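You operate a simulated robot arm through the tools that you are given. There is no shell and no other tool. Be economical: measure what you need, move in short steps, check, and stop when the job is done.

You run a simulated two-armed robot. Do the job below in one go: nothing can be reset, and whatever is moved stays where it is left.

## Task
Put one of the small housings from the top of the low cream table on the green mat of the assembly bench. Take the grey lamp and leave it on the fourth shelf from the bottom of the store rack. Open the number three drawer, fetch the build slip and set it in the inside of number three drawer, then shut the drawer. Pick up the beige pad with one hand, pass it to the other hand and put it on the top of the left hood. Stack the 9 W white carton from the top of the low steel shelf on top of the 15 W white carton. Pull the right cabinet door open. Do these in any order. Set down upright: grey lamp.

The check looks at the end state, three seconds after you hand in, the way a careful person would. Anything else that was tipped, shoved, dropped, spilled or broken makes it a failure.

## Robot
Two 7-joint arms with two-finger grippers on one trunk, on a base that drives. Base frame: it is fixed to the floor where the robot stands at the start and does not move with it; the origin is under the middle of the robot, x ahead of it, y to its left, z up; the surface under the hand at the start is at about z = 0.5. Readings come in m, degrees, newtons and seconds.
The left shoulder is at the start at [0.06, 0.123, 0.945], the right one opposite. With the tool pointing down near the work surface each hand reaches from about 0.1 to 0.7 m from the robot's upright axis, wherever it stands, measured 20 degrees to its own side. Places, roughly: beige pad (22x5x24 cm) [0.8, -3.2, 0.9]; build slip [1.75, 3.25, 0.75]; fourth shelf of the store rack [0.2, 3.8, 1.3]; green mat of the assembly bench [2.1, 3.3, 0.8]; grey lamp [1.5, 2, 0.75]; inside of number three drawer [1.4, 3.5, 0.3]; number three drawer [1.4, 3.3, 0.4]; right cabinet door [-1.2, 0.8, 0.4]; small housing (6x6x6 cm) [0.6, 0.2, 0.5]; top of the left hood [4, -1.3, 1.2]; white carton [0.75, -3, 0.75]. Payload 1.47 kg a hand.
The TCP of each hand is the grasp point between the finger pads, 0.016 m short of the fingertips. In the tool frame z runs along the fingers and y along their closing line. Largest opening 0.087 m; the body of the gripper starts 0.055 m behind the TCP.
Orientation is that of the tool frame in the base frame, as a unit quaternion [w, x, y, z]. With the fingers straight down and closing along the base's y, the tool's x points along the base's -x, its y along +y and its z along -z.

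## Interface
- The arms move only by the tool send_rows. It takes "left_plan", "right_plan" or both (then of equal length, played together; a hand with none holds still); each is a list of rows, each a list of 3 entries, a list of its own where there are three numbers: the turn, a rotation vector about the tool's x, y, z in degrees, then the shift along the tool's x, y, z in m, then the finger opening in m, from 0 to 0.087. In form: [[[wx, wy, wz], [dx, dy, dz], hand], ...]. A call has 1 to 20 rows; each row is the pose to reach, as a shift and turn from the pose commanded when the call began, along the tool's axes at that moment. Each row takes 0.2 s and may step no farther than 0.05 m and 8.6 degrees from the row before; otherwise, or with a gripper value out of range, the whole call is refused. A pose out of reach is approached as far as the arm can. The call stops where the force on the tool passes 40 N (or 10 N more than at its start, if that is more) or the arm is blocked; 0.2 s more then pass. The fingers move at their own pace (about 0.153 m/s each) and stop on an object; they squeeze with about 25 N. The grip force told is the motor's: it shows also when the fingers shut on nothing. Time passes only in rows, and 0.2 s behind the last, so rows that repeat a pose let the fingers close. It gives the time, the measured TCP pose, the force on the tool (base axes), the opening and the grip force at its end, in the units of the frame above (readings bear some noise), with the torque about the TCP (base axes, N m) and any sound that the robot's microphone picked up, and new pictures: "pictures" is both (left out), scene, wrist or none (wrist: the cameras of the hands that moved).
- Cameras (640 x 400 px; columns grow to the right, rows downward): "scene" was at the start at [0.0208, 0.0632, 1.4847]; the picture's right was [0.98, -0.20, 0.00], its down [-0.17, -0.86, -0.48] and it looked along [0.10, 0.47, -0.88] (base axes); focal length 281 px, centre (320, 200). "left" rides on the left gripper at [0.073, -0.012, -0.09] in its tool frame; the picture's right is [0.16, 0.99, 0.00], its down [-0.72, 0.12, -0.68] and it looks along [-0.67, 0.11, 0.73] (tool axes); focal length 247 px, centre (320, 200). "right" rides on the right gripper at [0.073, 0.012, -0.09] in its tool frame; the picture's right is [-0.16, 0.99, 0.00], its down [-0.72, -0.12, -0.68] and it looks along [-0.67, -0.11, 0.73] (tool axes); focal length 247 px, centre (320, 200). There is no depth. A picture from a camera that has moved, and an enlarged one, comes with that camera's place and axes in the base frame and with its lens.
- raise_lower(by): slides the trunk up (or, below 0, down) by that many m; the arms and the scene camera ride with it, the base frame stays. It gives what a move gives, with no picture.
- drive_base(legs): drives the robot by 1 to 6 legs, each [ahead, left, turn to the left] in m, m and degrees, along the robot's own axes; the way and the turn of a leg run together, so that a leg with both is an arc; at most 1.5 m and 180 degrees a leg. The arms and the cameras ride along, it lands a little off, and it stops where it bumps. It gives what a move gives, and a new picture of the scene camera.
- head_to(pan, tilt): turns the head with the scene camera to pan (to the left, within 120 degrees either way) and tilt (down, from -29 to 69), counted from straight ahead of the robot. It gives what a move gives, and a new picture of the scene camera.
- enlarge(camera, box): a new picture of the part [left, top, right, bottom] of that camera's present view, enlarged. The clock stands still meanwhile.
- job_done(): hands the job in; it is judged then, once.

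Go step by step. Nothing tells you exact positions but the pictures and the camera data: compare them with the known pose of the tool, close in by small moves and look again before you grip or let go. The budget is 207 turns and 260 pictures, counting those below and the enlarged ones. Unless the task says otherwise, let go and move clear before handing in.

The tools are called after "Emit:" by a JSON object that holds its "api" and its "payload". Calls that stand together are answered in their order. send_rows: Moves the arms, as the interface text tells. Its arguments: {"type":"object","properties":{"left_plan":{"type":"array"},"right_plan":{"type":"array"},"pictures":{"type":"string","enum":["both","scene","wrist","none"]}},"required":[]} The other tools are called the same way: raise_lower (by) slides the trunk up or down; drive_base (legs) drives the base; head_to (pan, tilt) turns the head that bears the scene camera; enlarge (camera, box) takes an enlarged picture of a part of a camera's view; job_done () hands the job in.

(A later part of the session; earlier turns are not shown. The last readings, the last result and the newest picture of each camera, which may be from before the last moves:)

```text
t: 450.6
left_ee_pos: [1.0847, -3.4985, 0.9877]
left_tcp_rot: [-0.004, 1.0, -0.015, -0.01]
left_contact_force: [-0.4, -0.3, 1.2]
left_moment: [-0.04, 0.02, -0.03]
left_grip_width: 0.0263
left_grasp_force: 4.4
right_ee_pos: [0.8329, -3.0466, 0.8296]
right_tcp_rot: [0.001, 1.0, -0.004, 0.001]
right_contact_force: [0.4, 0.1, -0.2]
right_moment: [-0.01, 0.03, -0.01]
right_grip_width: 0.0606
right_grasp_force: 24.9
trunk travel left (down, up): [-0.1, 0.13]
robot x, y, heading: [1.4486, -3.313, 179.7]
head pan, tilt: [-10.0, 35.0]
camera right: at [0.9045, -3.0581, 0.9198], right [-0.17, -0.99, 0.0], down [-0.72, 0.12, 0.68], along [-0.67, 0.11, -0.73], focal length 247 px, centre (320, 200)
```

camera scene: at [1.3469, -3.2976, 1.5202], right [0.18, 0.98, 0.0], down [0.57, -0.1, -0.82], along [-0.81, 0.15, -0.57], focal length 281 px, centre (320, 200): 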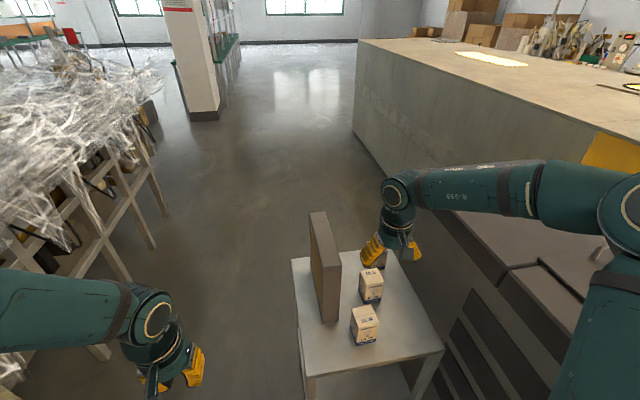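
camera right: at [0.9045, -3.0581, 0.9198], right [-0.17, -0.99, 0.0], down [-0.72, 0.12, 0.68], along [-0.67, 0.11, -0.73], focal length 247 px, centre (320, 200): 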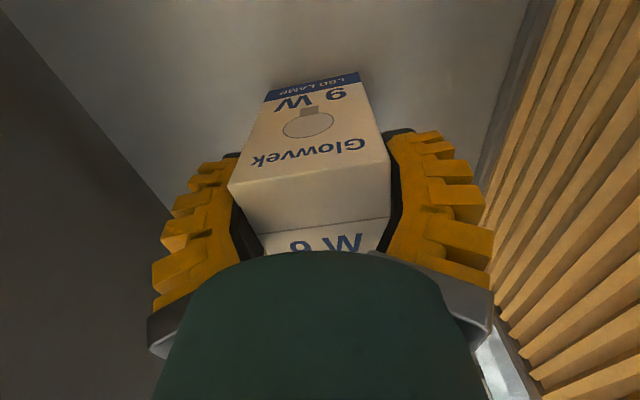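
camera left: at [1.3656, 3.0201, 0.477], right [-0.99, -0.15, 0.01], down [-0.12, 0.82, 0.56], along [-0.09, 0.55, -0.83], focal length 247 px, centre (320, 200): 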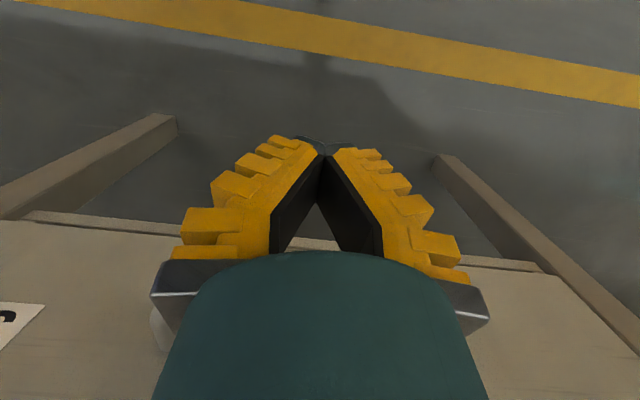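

Gripped. Lift straight up and check the 15 W carton's position with the scene camera.

Emit:
{"api": "send_rows", "payload": {"right_plan": [[[0, 0, 0], [0, 0, -0.03], 0.03], [[0, 0, 0], [0, 0, -0.07], 0.03], [[0, 0, 0], [0, 0, -0.11], 0.03], [[0, 0, 0], [0, 0, -0.15], 0.03], [[0, 0, 0], [0, 0, -0.17], 0.03]], "pictures": "none"}}

Emit:
{"api": "head_to", "payload": {"pan": -20, "tilt": 55}}

Emit:
{"api": "enlarge", "payload": {"camera": "scene", "box": [220, 100, 380, 200]}}

```text
t: 451.8
left_ee_pos: [1.0853, -3.4984, 0.9885]
left_tcp_rot: [-0.005, 1.0, -0.015, -0.009]
left_contact_force: [-0.8, 0.3, -1.1]
left_moment: [0.0, -0.01, -0.01]
left_grip_width: 0.0266
left_grasp_force: 4.4
right_ee_pos: [0.834, -3.0462, 1.0001]
right_tcp_rot: [0.0, 1.0, -0.004, 0.001]
right_contact_force: [-0.5, 0.5, -0.1]
right_moment: [0.04, 0.02, 0.02]
right_grip_width: 0.0603
right_grasp_force: 25.1
trunk travel left (down, up): [-0.1, 0.13]
robot x, y, heading: [1.4499, -3.3129, 179.8]
head pan, tilt: [-10.0, 35.0]
```

```text
t: 452.6
left_ee_pos: [1.0861, -3.498, 0.9875]
left_tcp_rot: [-0.005, 1.0, -0.015, -0.01]
left_contact_force: [-0.3, -0.5, 0.2]
left_moment: [0.02, 0.03, 0.0]
left_grip_width: 0.0263
left_grasp_force: 4.3
right_ee_pos: [0.834, -3.0456, 1.0]
right_tcp_rot: [0.0, 1.0, -0.005, 0.001]
right_contact_force: [-0.2, 0.3, -0.9]
right_moment: [0.01, 0.02, -0.01]
right_grip_width: 0.0601
right_grasp_force: 25.3
trunk travel left (down, up): [-0.1, 0.13]
robot x, y, heading: [1.4476, -3.3132, 179.9]
head pan, tilt: [-20.0, 55.0]
camera scene: at [1.3673, -3.2883, 1.4921], right [0.35, 0.94, 0.0], down [0.77, -0.28, -0.57], along [-0.54, 0.2, -0.82], focal length 281 px, centre (320, 200)
```

scene: 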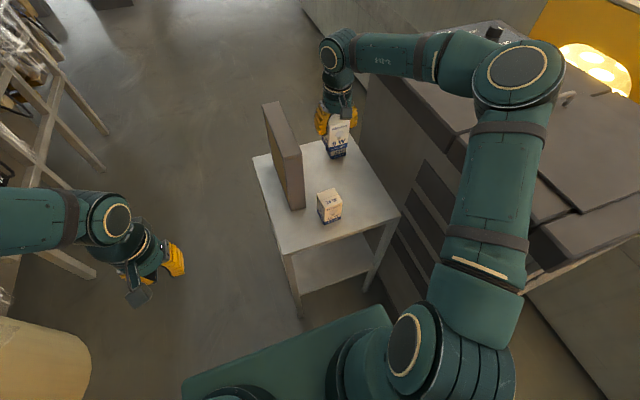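

```text
4.00 times, centred on (300, 150) of scene
camera zoom: at [1.3673, -3.2883, 1.4921], right [0.35, 0.94, 0.0], down [0.77, -0.28, -0.57], along [-0.54, 0.2, -0.82], focal length 1123 px, centre (400, 400)
```

zoom: 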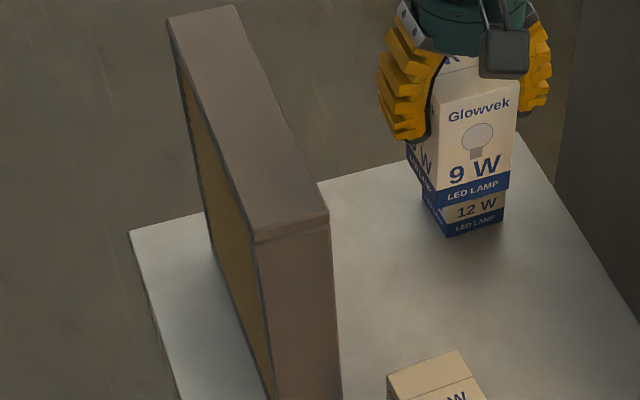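

The 15 W estimate is confirmed at (0.952, -3.108). I carry the 9 W above it.

Emit:
{"api": "send_rows", "payload": {"right_plan": [[[0, 0, 0], [0.04, 0.0, 0], 0.03], [[0, 0, 0], [0.08, 0.01, 0], 0.03], [[0, 0, 0], [0.119, 0.03, 0], 0.03], [[0, 0, 0], [0.119, 0.062, 0], 0.03], [[0, 0, 0], [0.119, 0.062, 0.03], 0.03], [[0, 0, 0], [0.119, 0.062, 0.06], 0.03], [[0, 0, 0], [0.119, 0.062, 0.068], 0.03]], "pictures": "none"}}

Emit:
{"api": "enlarge", "payload": {"camera": "scene", "box": [260, 130, 420, 230]}}

```text
t: 454.2
left_ee_pos: [1.0852, -3.4969, 0.9871]
left_tcp_rot: [-0.004, 1.0, -0.015, -0.009]
left_contact_force: [0.6, -0.4, 0.1]
left_moment: [0.03, 0.0, -0.05]
left_grip_width: 0.0263
left_grasp_force: 4.7
right_ee_pos: [0.9535, -3.1104, 0.9315]
right_tcp_rot: [0.002, 1.0, -0.004, 0.001]
right_contact_force: [0.0, -0.3, -0.1]
right_moment: [-0.01, -0.02, -0.01]
right_grip_width: 0.0601
right_grasp_force: 25.4
trunk travel left (down, up): [-0.1, 0.13]
robot x, y, heading: [1.4475, -3.3118, 179.4]
head pan, tilt: [-20.0, 55.0]
```

```text
4.00 times, centred on (340, 180) of scene
camera zoom: at [1.3675, -3.2881, 1.4921], right [0.35, 0.94, 0.0], down [0.77, -0.28, -0.57], along [-0.54, 0.2, -0.82], focal length 1123 px, centre (240, 280)
```

zoom: 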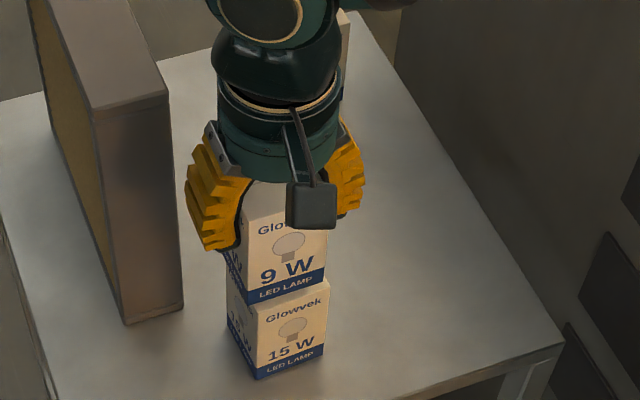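

Well aligned. Lower gently to contact.

Emit:
{"api": "send_rows", "payload": {"right_plan": [[[0, 0, 0], [0, -0.002, 0.004], 0.03], [[0, 0, 0], [0, -0.002, 0.007], 0.03], [[0, 0, 0], [0, -0.002, 0.01], 0.03], [[0, 0, 0], [0, -0.002, 0.012], 0.03], [[0, 0, 0], [0, -0.002, 0.012], 0.03]], "pictures": "none"}}

Emit:
{"api": "enlarge", "payload": {"camera": "scene", "box": [260, 130, 420, 230]}}

```text
t: 455.4
left_ee_pos: [1.0856, -3.4983, 0.9875]
left_tcp_rot: [-0.004, 1.0, -0.015, -0.009]
left_contact_force: [1.3, 0.7, 0.1]
left_moment: [0.01, -0.01, -0.01]
left_grip_width: 0.0265
left_grasp_force: 4.7
right_ee_pos: [0.9526, -3.1084, 0.9204]
right_tcp_rot: [0.0, 1.0, -0.005, 0.001]
right_contact_force: [-1.2, -1.1, 0.3]
right_moment: [0.02, 0.04, 0.05]
right_grip_width: 0.06
right_grasp_force: 25.6
trunk travel left (down, up): [-0.1, 0.13]
robot x, y, heading: [1.4449, -3.3102, 179.8]
head pan, tilt: [-20.0, 55.0]
```

```text
4.00 times, centred on (340, 180) of scene
camera zoom: at [1.3674, -3.2883, 1.4921], right [0.35, 0.94, 0.0], down [0.77, -0.28, -0.57], along [-0.54, 0.2, -0.82], focal length 1123 px, centre (240, 280)
```

zoom: 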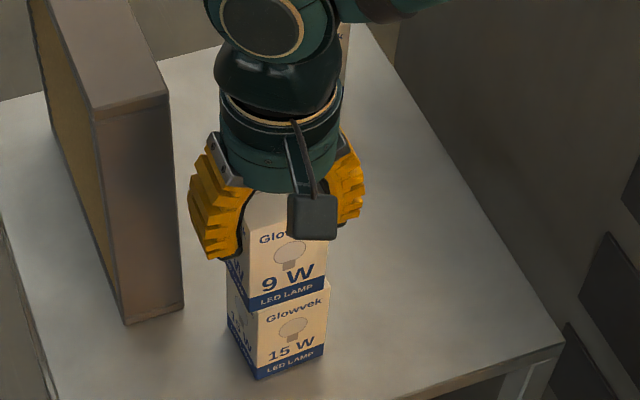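

Emit:
{"api": "send_rows", "payload": {"right_plan": [[[0, 0, 0], [0, 0, 0.002], 0.03], [[0, 0, 0], [0, 0, 0.004], 0.03], [[0, 0, 0], [0, 0, 0.004], 0.03]], "pictures": "none"}}

```text
t: 456.2
left_ee_pos: [1.0855, -3.499, 0.9879]
left_tcp_rot: [-0.005, 1.0, -0.015, -0.01]
left_contact_force: [0.9, 0.2, 0.6]
left_moment: [0.02, -0.01, 0.03]
left_grip_width: 0.0263
left_grasp_force: 5.0
right_ee_pos: [0.9535, -3.1089, 0.9183]
right_tcp_rot: [0.001, 1.0, -0.004, -0.002]
right_contact_force: [-1.4, -0.4, 27.1]
right_moment: [0.0, 0.09, 0.12]
right_grip_width: 0.0602
right_grasp_force: 24.6
trunk travel left (down, up): [-0.1, 0.13]
robot x, y, heading: [1.4462, -3.3127, 179.8]
head pan, tilt: [-20.0, 55.0]
```

Contact. Ease off 1 mm, release and rise.

Emit:
{"api": "send_rows", "payload": {"right_plan": [[[0, 0, 0], [0, 0, -0.002], 0.03], [[0, 0, 0], [0, 0, -0.002], 0.07], [[0, 0, 0], [0, 0, -0.002], 0.075], [[0, 0, 0], [0, 0, -0.03], 0.075], [[0, 0, 0], [0, 0, -0.07], 0.075], [[0, 0, 0], [0, 0, -0.11], 0.075], [[0, 0, 0], [0, 0, -0.15], 0.075], [[0, 0, 0], [0.04, 0, -0.17], 0.075], [[0, 0, 0], [0.08, 0, -0.17], 0.075]], "pictures": "scene"}}

```text
t: 458.2
left_ee_pos: [1.0848, -3.4985, 0.9868]
left_tcp_rot: [-0.004, 1.0, -0.015, -0.01]
left_contact_force: [-0.9, -0.7, 0.1]
left_moment: [0.03, 0.04, 0.01]
left_grip_width: 0.0265
left_grasp_force: 4.8
right_ee_pos: [1.0343, -3.1107, 1.0877]
right_tcp_rot: [0.001, 1.0, -0.004, 0.001]
right_contact_force: [-0.2, -0.5, 0.8]
right_moment: [0.02, 0.03, 0.01]
right_grip_width: 0.0777
right_grasp_force: 2.2
trunk travel left (down, up): [-0.1, 0.13]
robot x, y, heading: [1.4466, -3.3174, 179.7]
head pan, tilt: [-20.0, 55.0]
camera scene: at [1.3683, -3.2891, 1.4921], right [0.35, 0.94, 0.0], down [0.77, -0.28, -0.57], along [-0.54, 0.2, -0.82], focal length 281 px, centre (320, 200)
```

scene: 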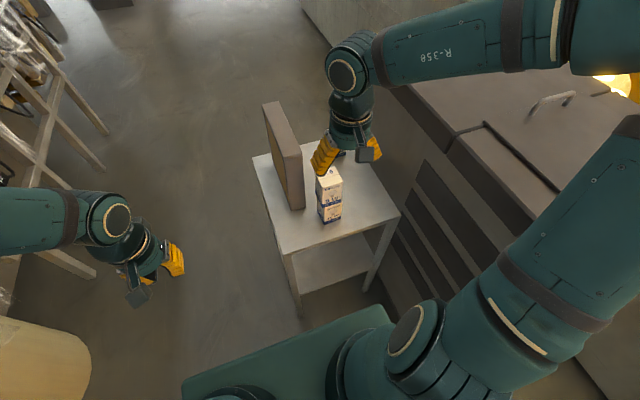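

The 9 W carton is stacked on the 15 W. Next the pad: I move the open right hand above its top edge.

Emit:
{"api": "send_rows", "payload": {"right_plan": [[[0, 0, 0], [-0.04, 0.015, 0], 0.08], [[0, 0, 0], [-0.085, 0.03, 0], 0.08], [[0, 0, 0], [-0.13, 0.045, 0], 0.08], [[0, 0, 0], [-0.175, 0.06, 0], 0.08], [[0, 0, 0], [-0.214, 0.075, 0], 0.08]], "pictures": "both"}}

Emit:
{"api": "enlarge", "payload": {"camera": "scene", "box": [220, 60, 420, 185]}}

```text
t: 459.4
left_ee_pos: [1.0842, -3.4992, 0.9867]
left_tcp_rot: [-0.005, 1.0, -0.014, -0.009]
left_contact_force: [-0.5, 0.2, -0.1]
left_moment: [0.01, 0.03, -0.03]
left_grip_width: 0.0263
left_grasp_force: 4.5
right_ee_pos: [0.8165, -3.1823, 1.086]
right_tcp_rot: [0.0, 1.0, -0.006, 0.001]
right_contact_force: [-0.4, -0.9, 0.6]
right_moment: [-0.01, -0.03, 0.01]
right_grip_width: 0.0815
right_grasp_force: 1.8
trunk travel left (down, up): [-0.1, 0.13]
robot x, y, heading: [1.4461, -3.3102, 179.6]
head pan, tilt: [-20.0, 55.0]
camera scene: at [1.3662, -3.2891, 1.492], right [0.35, 0.94, 0.0], down [0.77, -0.28, -0.57], along [-0.54, 0.2, -0.82], focal length 281 px, centre (320, 200)
camera right: at [0.887, -3.1936, 1.1767], right [-0.17, -0.99, 0.0], down [-0.72, 0.12, 0.68], along [-0.67, 0.11, -0.73], focal length 247 px, centre (320, 200)
```

scene: 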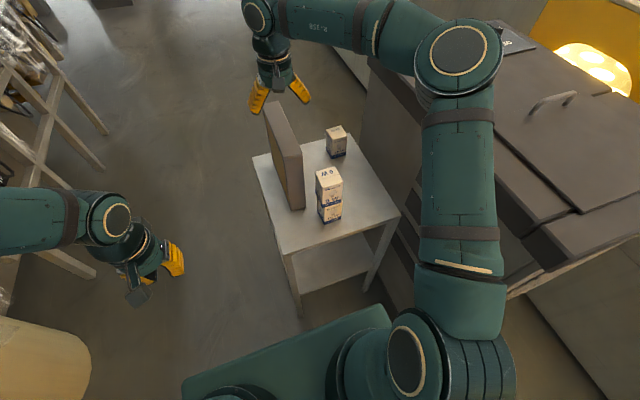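
right: 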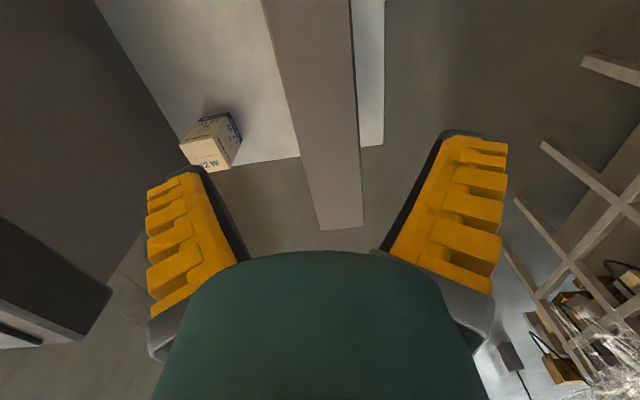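

```text
3.20 times, centred on (320, 122) of scene
camera zoom: at [1.3662, -3.2891, 1.492], right [0.35, 0.94, 0.0], down [0.77, -0.28, -0.57], along [-0.54, 0.2, -0.82], focal length 898 px, centre (320, 448)
```

zoom: 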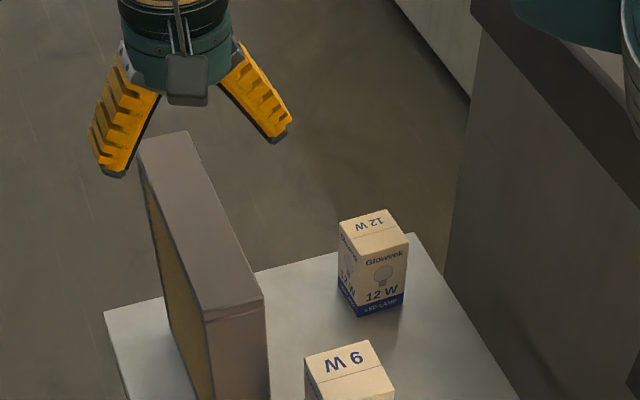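

The pad's top edge is centred at y ≈ -3.183, right under the hand. Descend and grip.

Emit:
{"api": "send_rows", "payload": {"right_plan": [[[0, 0, 0], [0, 0.001, 0.045], 0.08], [[0, 0, 0], [0, 0.001, 0.09], 0.08], [[0, 0, 0], [0, 0.001, 0.116], 0.08], [[0, 0, 0], [0, 0.001, 0.116], 0.05], [[0, 0, 0], [0, 0.001, 0.116], 0.03], [[0, 0, 0], [0, 0.001, 0.116], 0.02], [[0, 0, 0], [0, 0.001, 0.116], 0.02]], "pictures": "wrist"}}

```text
t: 461.0
left_ee_pos: [1.0847, -3.4975, 0.9871]
left_tcp_rot: [-0.004, 1.0, -0.015, -0.009]
left_contact_force: [0.3, -0.1, -0.6]
left_moment: [0.0, -0.04, 0.01]
left_grip_width: 0.0264
left_grasp_force: 4.9
right_ee_pos: [0.8179, -3.1847, 0.971]
right_tcp_rot: [0.0, 1.0, -0.005, 0.001]
right_contact_force: [-0.4, -0.5, -0.3]
right_moment: [0.01, -0.07, -0.01]
right_grip_width: 0.0521
right_grasp_force: 25.1
trunk travel left (down, up): [-0.1, 0.13]
robot x, y, heading: [1.4489, -3.313, 179.9]
head pan, tilt: [-20.0, 55.0]
camera right: at [0.89, -3.1957, 1.0609], right [-0.17, -0.99, 0.0], down [-0.72, 0.12, 0.68], along [-0.67, 0.11, -0.73], focal length 247 px, centre (320, 200)
```

right: 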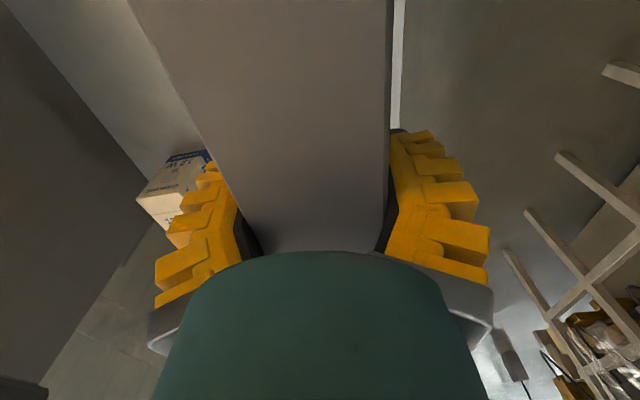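

Gripped (5.2 cm). Lift it straight up, clear of the stack.

Emit:
{"api": "send_rows", "payload": {"right_plan": [[[0, 0, 0], [0, 0, -0.02], 0.02], [[0, 0, 0], [0, 0, -0.05], 0.02], [[0, 0, 0], [0, 0, -0.09], 0.02], [[0, 0, 0], [0, 0, -0.13], 0.02], [[0, 0, 0], [0, 0, -0.17], 0.02], [[0, 0, 0], [0, 0, -0.21], 0.02], [[0, 0, 0], [0, 0, -0.25], 0.02]], "pictures": "scene"}}

```text
t: 462.6
left_ee_pos: [1.0845, -3.4972, 0.988]
left_tcp_rot: [-0.005, 1.0, -0.015, -0.01]
left_contact_force: [0.5, 0.0, 0.2]
left_moment: [0.01, 0.02, -0.01]
left_grip_width: 0.0262
left_grasp_force: 4.8
right_ee_pos: [0.8189, -3.1831, 1.2191]
right_tcp_rot: [0.0, 1.0, -0.004, 0.001]
right_contact_force: [-0.4, -0.3, -2.5]
right_moment: [-0.04, -0.08, 0.02]
right_grip_width: 0.0523
right_grasp_force: 24.7
trunk travel left (down, up): [-0.1, 0.13]
robot x, y, heading: [1.4458, -3.312, 179.6]
head pan, tilt: [-20.0, 55.0]
camera scene: at [1.3676, -3.2887, 1.4921], right [0.35, 0.94, 0.0], down [0.77, -0.28, -0.57], along [-0.54, 0.2, -0.82], focal length 281 px, centre (320, 200)
```

scene: 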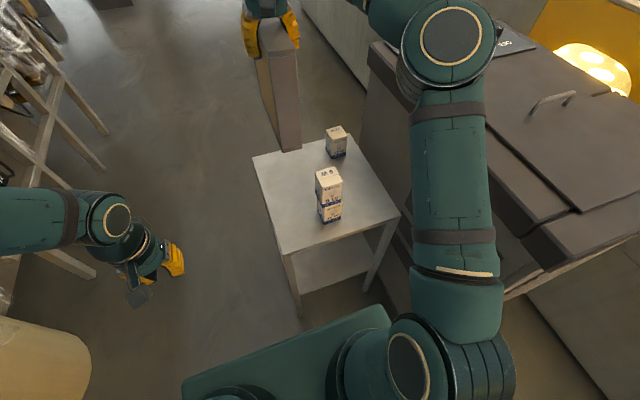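

The pad is light and hangs level. I back away from the shelf and turn the right hand so the pad lies across in front of me for the hand-over.

Emit:
{"api": "drive_base", "payload": {"legs": [[-0.5, 0, 0]]}}

Emit:
{"api": "send_rows", "payload": {"right_plan": [[[0, 0, -8.2], [0.016, 0.009, 0.007], 0.02], [[0, 0, -16.4], [0.033, 0.018, 0.015], 0.02], [[0, 0, -24.5], [0.049, 0.027, 0.022], 0.02], [[0, 0, -32.7], [0.065, 0.036, 0.029], 0.02], [[0, 0, -40.9], [0.082, 0.045, 0.036], 0.02], [[0, 0, -49.1], [0.098, 0.055, 0.044], 0.02], [[0, 0, -57.3], [0.115, 0.064, 0.051], 0.02], [[0, 0, -65.5], [0.131, 0.073, 0.058], 0.02], [[0, 0, -73.6], [0.147, 0.082, 0.065], 0.02], [[0, 0, -81.8], [0.164, 0.091, 0.073], 0.02], [[0, 0, -90], [0.18, 0.1, 0.08], 0.02]], "pictures": "none"}}

Emit:
{"api": "head_to", "payload": {"pan": 0, "tilt": 40}}

```text
t: 465.6
left_ee_pos: [1.5976, -3.5019, 0.9876]
left_tcp_rot: [-0.004, 1.0, -0.008, -0.01]
left_contact_force: [-0.1, -0.2, -0.3]
left_moment: [0.0, 0.02, -0.01]
left_grip_width: 0.0266
left_grasp_force: 4.9
right_ee_pos: [1.327, -3.1888, 1.2182]
right_tcp_rot: [0.0, 1.0, 0.002, 0.001]
right_contact_force: [-0.6, -0.2, -3.2]
right_moment: [0.03, -0.07, -0.01]
right_grip_width: 0.0518
right_grasp_force: 24.9
trunk travel left (down, up): [-0.1, 0.13]
robot x, y, heading: [1.9564, -3.3142, -179.6]
head pan, tilt: [-20.0, 55.0]
camera scene: at [1.8769, -3.2888, 1.4921], right [0.34, 0.94, 0.0], down [0.77, -0.27, -0.57], along [-0.54, 0.19, -0.82], focal length 281 px, centre (320, 200)
```

scene: 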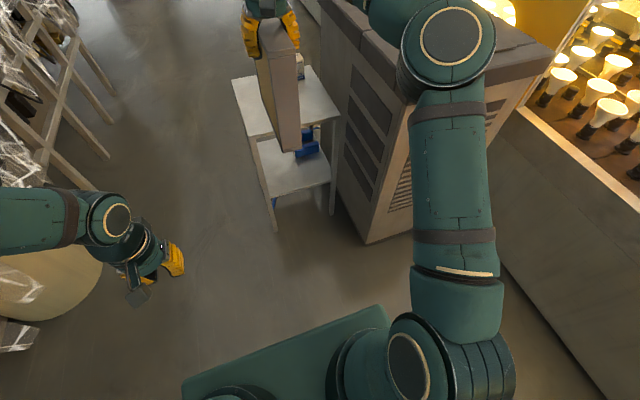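

```text
t: 468.0
left_ee_pos: [1.5978, -3.5021, 0.9878]
left_tcp_rot: [-0.005, 1.0, -0.01, -0.009]
left_contact_force: [0.0, -0.5, -0.7]
left_moment: [0.01, 0.02, -0.02]
left_grip_width: 0.0263
left_grasp_force: 4.8
right_ee_pos: [1.561, -3.311, 1.1291]
right_tcp_rot: [0.001, 0.707, 0.707, -0.001]
right_contact_force: [0.3, 1.3, -3.0]
right_moment: [0.04, -0.01, -0.02]
right_grip_width: 0.0517
right_grasp_force: 25.1
right hand out of reach, approached as far as the arm can: row 9, 10, 11
trunk travel left (down, up): [-0.1, 0.13]
robot x, y, heading: [1.9559, -3.3137, -179.8]
head pan, tilt: [-20.0, 55.0]
```

```text
t: 468.8
left_ee_pos: [1.5962, -3.5019, 0.9866]
left_tcp_rot: [-0.005, 1.0, -0.009, -0.009]
left_contact_force: [-0.9, 0.6, -0.1]
left_moment: [0.01, 0.01, -0.04]
left_grip_width: 0.0265
left_grasp_force: 4.9
right_ee_pos: [1.5617, -3.3103, 1.1293]
right_tcp_rot: [0.001, 0.709, 0.705, 0.0]
right_contact_force: [0.2, 0.9, -2.2]
right_moment: [0.06, -0.01, 0.02]
right_grip_width: 0.0515
right_grasp_force: 25.1
trunk travel left (down, up): [-0.1, 0.13]
robot x, y, heading: [1.961, -3.3139, -179.8]
head pan, tilt: [0.0, 40.0]
camera scene: at [1.8593, -3.3136, 1.5127], right [-0.01, 1.0, 0.0], down [0.64, 0.0, -0.77], along [-0.77, 0.0, -0.64], focal length 281 px, centre (320, 200)
```

scene: 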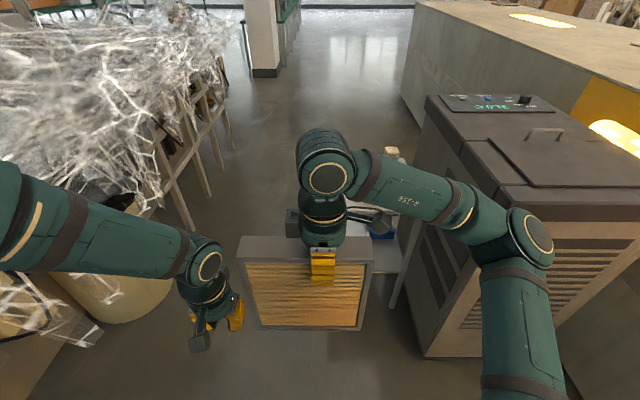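

The pad hangs across in front of me. I raise the left hand beside it, turn it to match and tilt it outward so both hands fit on the top edge.

Emit:
{"api": "send_rows", "payload": {"left_plan": [[[0, 0, 0], [0, 0, -0.045], 0.02], [[0, 0, 0], [0, 0.01, -0.09], 0.02], [[0, 0, 0], [0, 0.01, -0.135], 0.02], [[0, 0, 0], [0, 0.01, -0.18], 0.02], [[0, 0, 0], [0, 0.01, -0.225], 0.02], [[0, 0, 0], [0, 0.01, -0.27], 0.02], [[2.3, -2.3, 7.2], [-0.003, 0.008, -0.27], 0.02], [[4.6, -4.6, 14.5], [-0.006, 0.005, -0.27], 0.02], [[6.9, -6.9, 21.7], [-0.009, 0.002, -0.27], 0.02], [[9.1, -9.1, 29.0], [-0.012, -0.001, -0.27], 0.02], [[11.4, -11.4, 36.2], [-0.015, -0.005, -0.27], 0.02], [[13.7, -13.7, 43.5], [-0.018, -0.009, -0.27], 0.04], [[16.0, -16.0, 50.7], [-0.021, -0.013, -0.27], 0.06], [[18.3, -18.3, 57.9], [-0.024, -0.017, -0.27], 0.08], [[20.6, -20.6, 65.2], [-0.027, -0.021, -0.27], 0.08], [[22.8, -22.8, 72.4], [-0.03, -0.025, -0.27], 0.08], [[25.1, -25.1, 79.7], [-0.032, -0.029, -0.27], 0.08], [[27.4, -27.4, 86.9], [-0.034, -0.032, -0.27], 0.08]], "pictures": "both"}}

```text
t: 472.6
left_ee_pos: [1.5673, -3.4715, 1.2596]
left_tcp_rot: [0.211, -0.665, 0.682, 0.221]
left_contact_force: [0.3, -0.2, -1.2]
left_moment: [0.02, -0.03, 0.0]
left_grip_width: 0.082
left_grasp_force: 1.4
right_ee_pos: [1.5611, -3.3095, 1.1282]
right_tcp_rot: [0.001, 0.708, 0.706, 0.0]
right_contact_force: [-0.4, 0.6, -2.6]
right_moment: [0.08, -0.01, 0.01]
right_grip_width: 0.0513
right_grasp_force: 24.7
trunk travel left (down, up): [-0.1, 0.13]
robot x, y, heading: [1.9539, -3.316, -179.6]
head pan, tilt: [0.0, 40.0]
camera scene: at [1.8589, -3.3136, 1.5127], right [-0.01, 1.0, 0.0], down [0.64, 0.0, -0.77], along [-0.77, -0.01, -0.64], focal length 281 px, centre (320, 200)
camera left: at [1.5786, -3.5832, 1.2896], right [-0.99, -0.11, -0.07], down [-0.09, 0.2, 0.98], along [-0.09, 0.97, -0.2], focal length 247 px, centre (320, 200)
```

scene: 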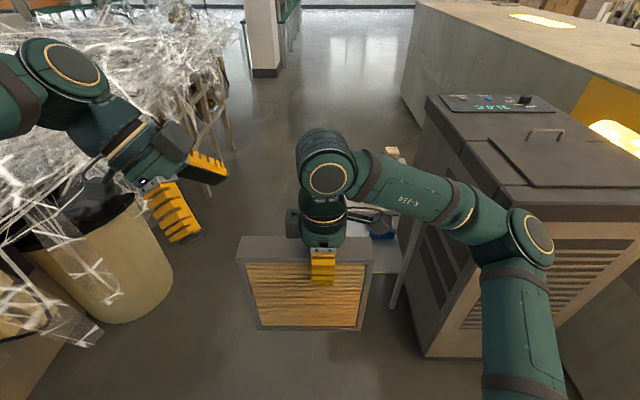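
left: 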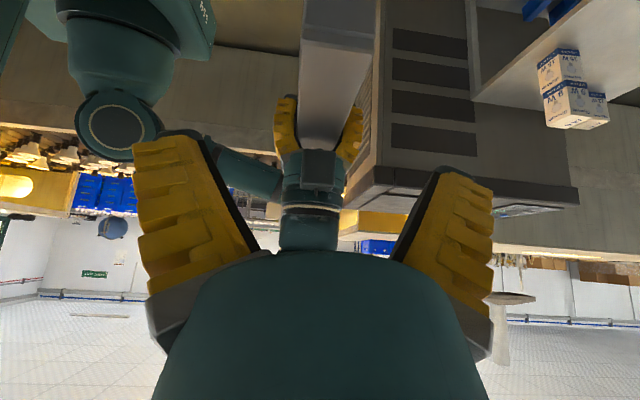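

Good alignment. Move in along the tilted direction and grip the left part of the pad's top edge.

Emit:
{"api": "send_rows", "payload": {"left_plan": [[[0, 0, 0], [0.001, 0.007, 0.04], 0.085], [[0, 0, 0], [0.001, 0.007, 0.08], 0.085], [[0, 0, 0], [0.002, 0.007, 0.115], 0.085], [[0, 0, 0], [0.002, 0.007, 0.135], 0.085]], "pictures": "both"}}

```text
t: 473.6
left_ee_pos: [1.559, -3.3956, 1.1474]
left_tcp_rot: [0.211, -0.665, 0.681, 0.221]
left_contact_force: [0.8, -0.2, -0.8]
left_moment: [0.02, 0.01, -0.02]
left_grip_width: 0.0854
left_grasp_force: 0.6
right_ee_pos: [1.5607, -3.3103, 1.127]
right_tcp_rot: [0.002, 0.707, 0.707, 0.0]
right_contact_force: [-0.1, -0.9, -2.4]
right_moment: [0.08, 0.0, 0.01]
right_grip_width: 0.0514
right_grasp_force: 25.0
trunk travel left (down, up): [-0.1, 0.13]
robot x, y, heading: [1.9597, -3.3086, -179.5]
head pan, tilt: [0.0, 40.0]
camera scene: at [1.8593, -3.3137, 1.5127], right [-0.01, 1.0, 0.0], down [0.64, 0.0, -0.77], along [-0.77, -0.01, -0.64], focal length 281 px, centre (320, 200)
camera left: at [1.571, -3.5077, 1.1779], right [-0.99, -0.11, -0.07], down [-0.09, 0.2, 0.98], along [-0.09, 0.97, -0.2], focal length 247 px, centre (320, 200)
```

scene: 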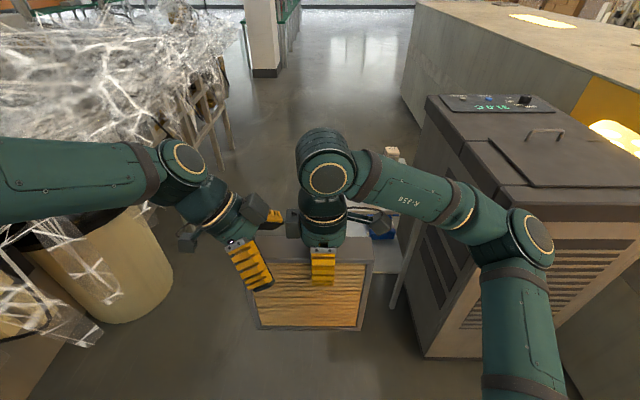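
left: 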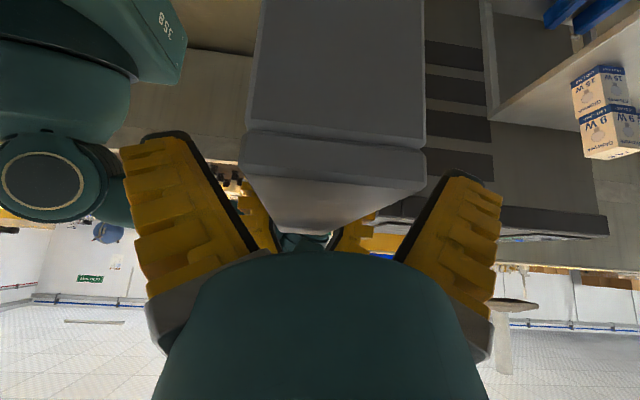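

Emit:
{"api": "send_rows", "payload": {"left_plan": [[[0, 0, 0], [0, 0, 0.012], 0.085], [[0, 0, 0], [0, 0, 0.012], 0.07], [[0, 0, 0], [0, 0, 0.012], 0.05], [[0, 0, 0], [0, 0, 0.012], 0.02], [[0, 0, 0], [0, 0, 0.012], 0.02], [[0, 0, 0], [0, 0, 0.012], 0.02]], "pictures": "wrist"}}

```text
t: 475.0
left_ee_pos: [1.5606, -3.3881, 1.1378]
left_tcp_rot: [0.211, -0.665, 0.682, 0.22]
left_contact_force: [12.1, 1.7, 0.9]
left_moment: [0.06, -0.24, -0.36]
left_grip_width: 0.0522
left_grasp_force: 25.1
right_ee_pos: [1.5607, -3.3103, 1.1281]
right_tcp_rot: [0.0, 0.708, 0.706, -0.001]
right_contact_force: [-12.2, -2.7, -4.2]
right_moment: [0.12, 0.17, -0.53]
right_grip_width: 0.0516
right_grasp_force: 25.2
trunk travel left (down, up): [-0.1, 0.13]
robot x, y, heading: [1.9588, -3.3109, -179.4]
head pan, tilt: [0.0, 40.0]
camera left: at [1.5707, -3.5004, 1.1686], right [-0.99, -0.11, -0.07], down [-0.09, 0.2, 0.98], along [-0.09, 0.97, -0.21], focal length 247 px, centre (320, 200)
```

left: 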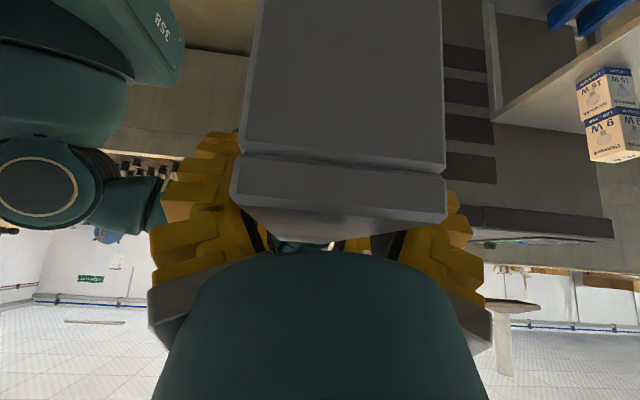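

The left hand holds it too. Release the right hand and lift it away.

Emit:
{"api": "send_rows", "payload": {"right_plan": [[[0, 0, 0], [0, 0, 0], 0.07], [[0, 0, 0], [0, 0, 0], 0.08], [[0, 0, 0], [0, 0, -0.03], 0.08], [[0, 0, 0], [0, 0, -0.07], 0.08], [[0, 0, 0], [0.02, 0, -0.11], 0.08], [[0, 0, 0], [0.06, 0, -0.13], 0.08], [[0, 0, 0], [0.1, 0, -0.13], 0.08], [[0, 0, 0], [0.14, 0, -0.13], 0.08]], "pictures": "scene"}}

```text
t: 476.8
left_ee_pos: [1.5603, -3.3882, 1.1373]
left_tcp_rot: [0.21, -0.666, 0.681, 0.221]
left_contact_force: [0.2, 0.2, 0.8]
left_moment: [-0.18, 0.0, 0.01]
left_grip_width: 0.0516
left_grasp_force: 24.8
right_ee_pos: [1.6314, -3.2335, 1.2195]
right_tcp_rot: [0.001, 0.707, 0.707, 0.0]
right_contact_force: [0.8, 0.3, 0.5]
right_moment: [0.01, 0.02, 0.0]
right_grip_width: 0.0817
right_grasp_force: 1.1
right hand out of reach, approached as far as the arm can: row 3, 4, 5, 6, 7, 8
trunk travel left (down, up): [-0.1, 0.13]
robot x, y, heading: [1.9534, -3.3097, -179.5]
head pan, tilt: [0.0, 40.0]
camera scene: at [1.8593, -3.3135, 1.5127], right [-0.01, 1.0, 0.0], down [0.64, 0.0, -0.77], along [-0.77, -0.01, -0.64], focal length 281 px, centre (320, 200)
```

scene: 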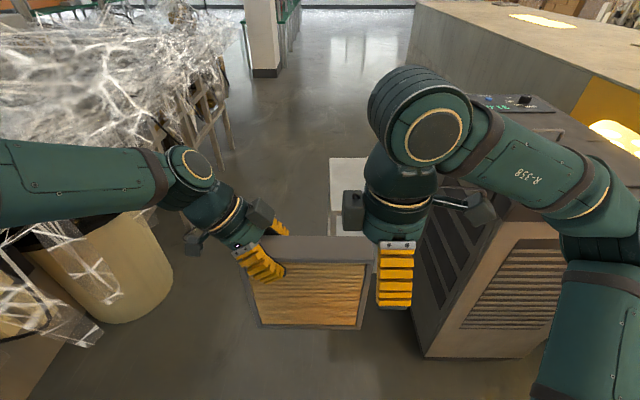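

The pad was passed to the left hand. I stow the right arm, then plan the drive to the hood.

Emit:
{"api": "send_rows", "payload": {"right_plan": [[[0, 0, 0], [0.04, 0, 0], 0.05], [[0, 0, 0], [0.08, 0, 0], 0.05], [[0, 0, 0], [0.12, 0, 0], 0.05], [[0, 0, 0], [0.16, 0, 0], 0.05], [[0, 0, 8.2], [0.17, -0.007, 0.023], 0.05], [[0, 0, 16.4], [0.17, -0.015, 0.045], 0.05], [[0, 0, 24.5], [0.17, -0.022, 0.068], 0.05], [[0, 0, 32.7], [0.17, -0.029, 0.09], 0.05], [[0, 0, 40.9], [0.17, -0.036, 0.114], 0.05], [[0, 0, 49.1], [0.17, -0.044, 0.136], 0.05], [[0, 0, 57.3], [0.17, -0.051, 0.159], 0.05], [[0, 0, 65.5], [0.17, -0.058, 0.182], 0.05], [[0, 0, 73.6], [0.17, -0.065, 0.205], 0.05], [[0, 0, 81.8], [0.17, -0.073, 0.227], 0.05], [[0, 0, 90], [0.17, -0.08, 0.25], 0.05]], "pictures": "none"}}

Emit:
{"api": "head_to", "payload": {"pan": -118, "tilt": 15}}

Emit:
{"api": "head_to", "payload": {"pan": 115, "tilt": 15}}

```text
t: 480.0
left_ee_pos: [1.559, -3.3889, 1.1379]
left_tcp_rot: [0.211, -0.666, 0.681, 0.22]
left_contact_force: [-0.4, -0.6, -0.3]
left_moment: [-0.1, 0.0, 0.0]
left_grip_width: 0.0512
left_grasp_force: 24.7
right_ee_pos: [1.5499, -3.0618, 0.9689]
right_tcp_rot: [0.0, 1.0, 0.001, 0.001]
right_contact_force: [0.1, -0.4, -0.6]
right_moment: [-0.01, 0.0, 0.02]
right_grip_width: 0.0551
right_grasp_force: 4.1
right hand out of reach, approached as far as the arm can: row 1, 2, 3, 4, 5, 6, 7
trunk travel left (down, up): [-0.1, 0.13]
robot x, y, heading: [1.9588, -3.3104, -179.6]
head pan, tilt: [0.0, 40.0]
```

```text
t: 482.0
left_ee_pos: [1.5593, -3.388, 1.139]
left_tcp_rot: [0.212, -0.665, 0.681, 0.22]
left_contact_force: [0.1, 0.4, -0.7]
left_moment: [-0.13, -0.01, 0.0]
left_grip_width: 0.0507
left_grasp_force: 24.9
right_ee_pos: [1.551, -3.0618, 0.9694]
right_tcp_rot: [0.0, 1.0, 0.002, 0.001]
right_contact_force: [0.4, 0.4, 0.2]
right_moment: [-0.01, 0.01, 0.01]
right_grip_width: 0.0555
right_grasp_force: 3.8
trunk travel left (down, up): [-0.1, 0.13]
robot x, y, heading: [1.9584, -3.3111, -179.7]
head pan, tilt: [-118.0, 15.0]
camera scene: at [1.9875, -3.2302, 1.5523], right [0.89, -0.46, 0.0], down [-0.12, -0.23, -0.97], along [0.45, 0.86, -0.26], focal length 281 px, centre (320, 200)
```

scene: 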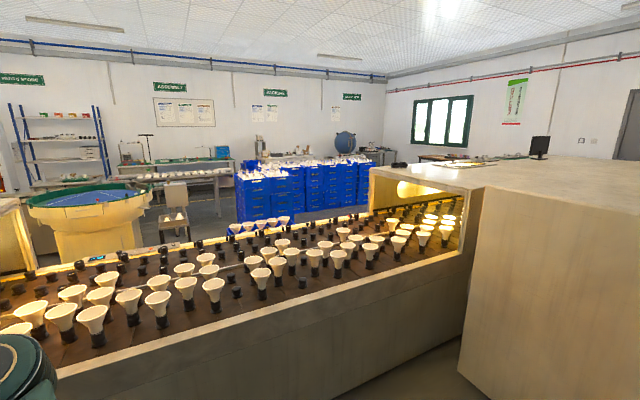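

```text
t: 485.3
left_ee_pos: [1.5605, -3.3897, 1.1391]
left_tcp_rot: [0.211, -0.665, 0.681, 0.221]
left_contact_force: [-0.1, 0.4, 0.5]
left_moment: [-0.16, 0.02, -0.02]
left_grip_width: 0.0507
left_grasp_force: 24.8
right_ee_pos: [1.5511, -3.0616, 0.9694]
right_tcp_rot: [0.0, 1.0, 0.002, 0.001]
right_contact_force: [-0.3, 0.0, -0.4]
right_moment: [0.03, -0.02, 0.0]
right_grip_width: 0.0554
right_grasp_force: 3.2
trunk travel left (down, up): [-0.1, 0.13]
robot x, y, heading: [1.9551, -3.3127, -179.5]
head pan, tilt: [115.0, 15.0]
camera scene: at [1.9843, -3.3974, 1.5523], right [-0.9, -0.43, 0.0], down [-0.11, 0.23, -0.97], along [0.41, -0.87, -0.26], focal length 281 px, centre (320, 200)
```

scene: 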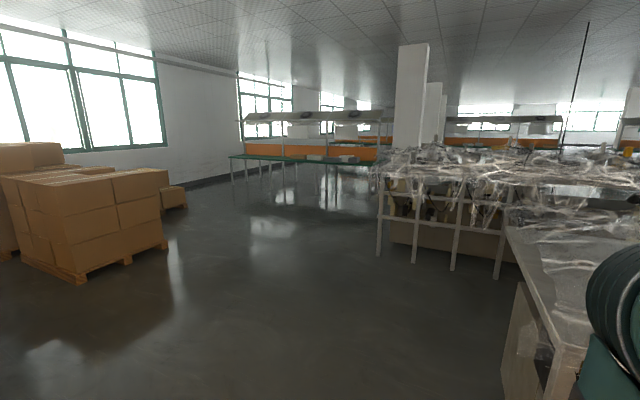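

Both goals near the shelf are done; the hood's top is reachable only from the north aisle. I drive back west along the south lane with the pad held in the left hand.

Emit:
{"api": "drive_base", "payload": {"legs": [[0, 0.37, 0], [1.5, 0, 0], [1.5, 0, 0], [1.5, 0, 0], [0.4, 0, 0], [0, 0, -90]]}}

Emit:
{"api": "head_to", "payload": {"pan": 0, "tilt": 30}}

```text
t: 516.2
left_ee_pos: [-3.0354, -3.3826, 1.1382]
left_tcp_rot: [0.306, 0.012, 0.952, 0.007]
left_contact_force: [0.3, -0.2, 0.7]
left_moment: [0.02, 0.15, 0.04]
left_grip_width: 0.0504
left_grasp_force: 25.4
right_ee_pos: [-2.7097, -3.374, 0.9693]
right_tcp_rot: [0.001, 0.708, -0.707, 0.001]
right_contact_force: [-0.3, 0.5, 0.7]
right_moment: [0.01, 0.0, 0.02]
right_grip_width: 0.0554
right_grasp_force: 3.9
trunk travel left (down, up): [-0.1, 0.13]
robot x, y, heading: [-2.9645, -3.7827, 90.3]
head pan, tilt: [115.0, 15.0]
camera scene: at [-3.0471, -3.8106, 1.5523], right [-0.43, 0.9, 0.0], down [0.23, 0.11, -0.97], along [-0.87, -0.41, -0.26], focal length 281 px, centre (320, 200)
```

scene: 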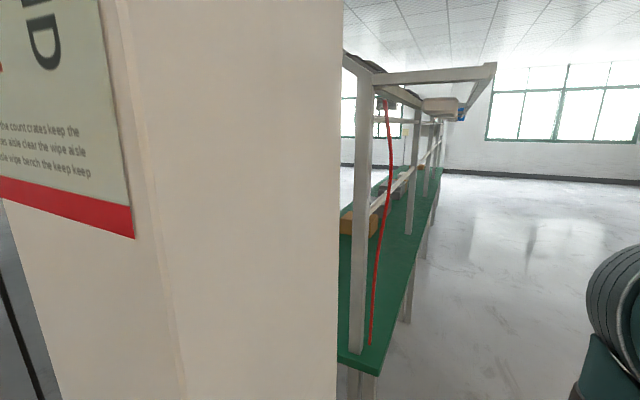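

```text
t: 518.2
left_ee_pos: [-3.0359, -3.382, 1.1385]
left_tcp_rot: [0.304, 0.012, 0.952, 0.005]
left_contact_force: [0.2, -0.5, -0.1]
left_moment: [0.0, 0.12, 0.0]
left_grip_width: 0.0505
left_grasp_force: 24.9
right_ee_pos: [-2.7086, -3.3741, 0.9694]
right_tcp_rot: [0.001, 0.707, -0.707, 0.001]
right_contact_force: [0.6, -0.7, 0.0]
right_moment: [0.0, 0.01, -0.01]
right_grip_width: 0.0552
right_grasp_force: 3.3
trunk travel left (down, up): [-0.1, 0.13]
robot x, y, heading: [-2.9603, -3.7809, 90.1]
head pan, tilt: [0.0, 30.0]
camera scene: at [-2.9633, -3.6803, 1.5281], right [1.0, 0.01, 0.0], down [0.0, -0.5, -0.87], along [0.0, 0.87, -0.5], focal length 281 px, centre (320, 200)
```

scene: 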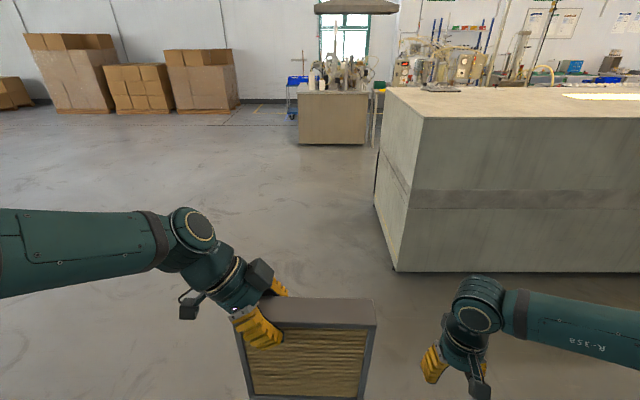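

The pad is secure. I continue north past the oven's west end and turn east into the main aisle.

Emit:
{"api": "drive_base", "payload": {"legs": [[0, 0.3, 0], [1.5, 0, 0], [1.5, 0, 0], [0.38, 0, 0], [0, 0, -90], [1.5, 0, 0]]}}

Emit:
{"api": "head_to", "payload": {"pan": 0, "tilt": 22}}

```text
t: 548.3
left_ee_pos: [-1.4102, -0.3504, 1.1393]
left_tcp_rot: [0.219, 0.685, 0.662, -0.212]
left_contact_force: [0.5, -0.1, 0.0]
left_moment: [0.12, 0.02, 0.0]
left_grip_width: 0.0505
left_grasp_force: 25.0
right_ee_pos: [-1.4034, -0.6777, 0.9698]
right_tcp_rot: [0.0, 0.004, 1.0, 0.0]
right_contact_force: [-0.2, 0.6, -0.1]
right_moment: [0.02, -0.01, 0.01]
right_grip_width: 0.0553
right_grasp_force: 3.5
trunk travel left (down, up): [-0.1, 0.13]
robot x, y, heading: [-1.8047, -0.4229, -0.3]
head pan, tilt: [0.0, 30.0]
camera scene: at [-1.7087, -0.4246, 1.528], right [0.0, -1.0, 0.0], down [-0.5, 0.0, -0.87], along [0.87, 0.0, -0.5], focal length 281 px, centre (320, 200)
```

scene: 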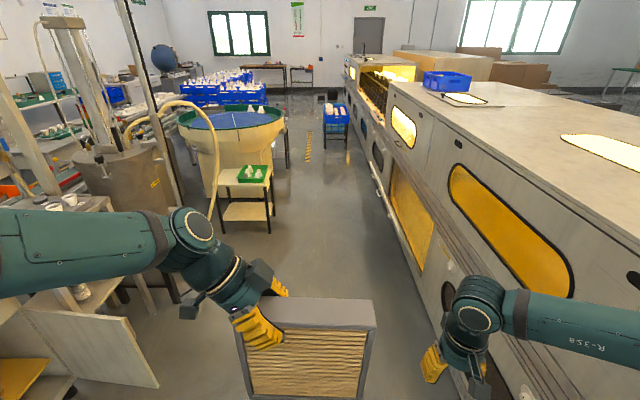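

```text
t: 549.0
left_ee_pos: [-1.4101, -0.3509, 1.1375]
left_tcp_rot: [0.218, 0.685, 0.662, -0.212]
left_contact_force: [-0.2, 0.5, -0.1]
left_moment: [0.14, 0.03, 0.02]
left_grip_width: 0.0507
left_grasp_force: 25.2
right_ee_pos: [-1.4033, -0.6776, 0.9696]
right_tcp_rot: [-0.001, 0.003, 1.0, 0.0]
right_contact_force: [-1.1, -0.7, -0.1]
right_moment: [-0.02, -0.01, -0.01]
right_grip_width: 0.0554
right_grasp_force: 4.0
trunk travel left (down, up): [-0.1, 0.13]
robot x, y, heading: [-1.8099, -0.4266, -0.2]
head pan, tilt: [0.0, 22.0]
camera scene: at [-1.7066, -0.4246, 1.5408], right [0.0, -1.0, 0.0], down [-0.38, 0.0, -0.93], along [0.93, 0.0, -0.38], focal length 281 px, centre (320, 200)
```

scene: 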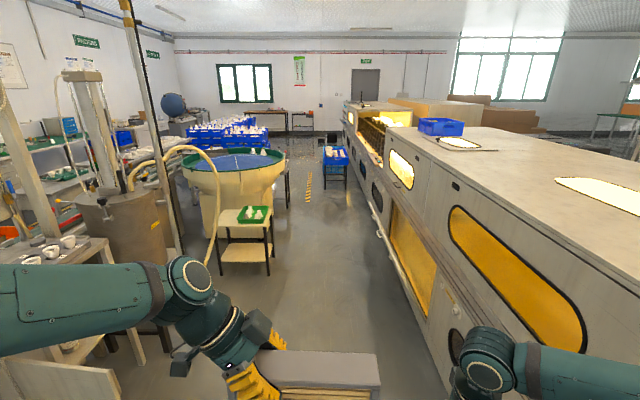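

The aisle ahead is clear but narrow beside the blue crates. I raise the trunk for clearance, then drive along y ≈ -0.5 up to the round table.

Emit:
{"api": "raise_lower", "payload": {"by": 0.13}}

Emit:
{"api": "drive_base", "payload": {"legs": [[0.5, -0.08, 0.2], [1.5, 0, 0], [1.0, 0, 0]]}}

Emit:
{"api": "head_to", "payload": {"pan": 0, "tilt": 30}}

```text
t: 550.5
left_ee_pos: [-1.4096, -0.3505, 1.2687]
left_tcp_rot: [0.22, 0.684, 0.662, -0.212]
left_contact_force: [-0.2, 0.4, -3.3]
left_moment: [0.12, 0.0, -0.03]
left_grip_width: 0.0508
left_grasp_force: 24.9
right_ee_pos: [-1.4049, -0.6771, 1.0986]
right_tcp_rot: [0.0, 0.004, 1.0, 0.0]
right_contact_force: [-1.6, -0.5, 0.3]
right_moment: [0.0, 0.02, 0.04]
right_grip_width: 0.0554
right_grasp_force: 4.0
trunk travel left (down, up): [-0.23, 0.0]
robot x, y, heading: [-1.8087, -0.4268, -0.1]
head pan, tilt: [0.0, 22.0]
```

```text
t: 565.2
left_ee_pos: [1.5636, -0.5256, 1.2682]
left_tcp_rot: [0.215, 0.697, 0.649, -0.216]
left_contact_force: [0.5, 0.9, -2.7]
left_moment: [0.12, -0.03, -0.01]
left_grip_width: 0.0504
left_grasp_force: 24.5
right_ee_pos: [1.555, -0.8518, 1.0996]
right_tcp_rot: [-0.001, 0.023, 1.0, 0.0]
right_contact_force: [0.6, 0.5, 0.2]
right_moment: [0.02, 0.02, 0.01]
right_grip_width: 0.0555
right_grasp_force: 3.7
trunk travel left (down, up): [-0.23, 0.0]
robot x, y, heading: [1.1592, -0.5821, -2.3]
head pan, tilt: [0.0, 22.0]
camera scene: at [1.2631, -0.5876, 1.6709], right [-0.04, -1.0, 0.0], down [-0.37, 0.02, -0.93], along [0.93, -0.04, -0.37], focal length 281 px, centre (320, 200)
```

scene: 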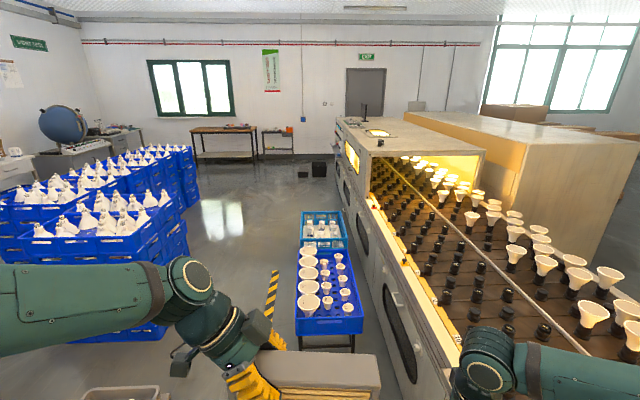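

```text
t: 565.9
left_ee_pos: [1.5629, -0.5254, 1.2669]
left_tcp_rot: [0.214, 0.698, 0.648, -0.217]
left_contact_force: [0.0, -0.2, -2.8]
left_moment: [0.14, 0.0, -0.01]
left_grip_width: 0.0508
left_grasp_force: 25.0
right_ee_pos: [1.556, -0.8522, 1.0998]
right_tcp_rot: [-0.001, 0.024, 1.0, 0.0]
right_contact_force: [0.4, -0.4, 1.1]
right_moment: [-0.01, 0.04, -0.02]
right_grip_width: 0.0553
right_grasp_force: 3.7
trunk travel left (down, up): [-0.23, 0.0]
robot x, y, heading: [1.1601, -0.5824, -2.5]
head pan, tilt: [0.0, 30.0]
camera scene: at [1.2604, -0.5874, 1.6581], right [-0.04, -1.0, 0.0], down [-0.5, 0.02, -0.87], along [0.87, -0.04, -0.5], focal length 281 px, centre (320, 200)
```

scene: 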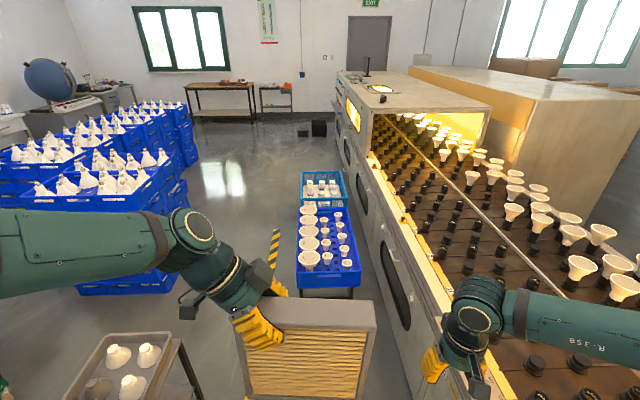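

A tray cart stands near the round table, making the gap beside the crate stand narrow. I look down to measure it precisely.

Emit:
{"api": "head_to", "payload": {"pan": 25, "tilt": 48}}

```text
t: 566.8
left_ee_pos: [1.5628, -0.5261, 1.2678]
left_tcp_rot: [0.215, 0.698, 0.648, -0.216]
left_contact_force: [-0.7, 0.5, -2.6]
left_moment: [0.17, 0.01, 0.03]
left_grip_width: 0.0504
left_grasp_force: 25.1
right_ee_pos: [1.5559, -0.8527, 1.0993]
right_tcp_rot: [-0.001, 0.023, 1.0, 0.0]
right_contact_force: [-1.0, -0.5, -0.9]
right_moment: [0.03, 0.03, 0.0]
right_grip_width: 0.0554
right_grasp_force: 3.7
trunk travel left (down, up): [-0.23, 0.0]
robot x, y, heading: [1.1643, -0.5818, -2.8]
head pan, tilt: [25.0, 48.0]
camera scene: at [1.2429, -0.5534, 1.6313], right [0.38, -0.92, 0.0], down [-0.69, -0.28, -0.67], along [0.62, 0.26, -0.74], focal length 281 px, centre (320, 200)
```

scene: 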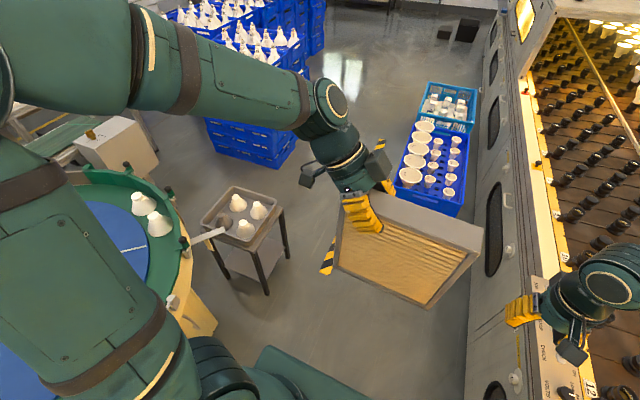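

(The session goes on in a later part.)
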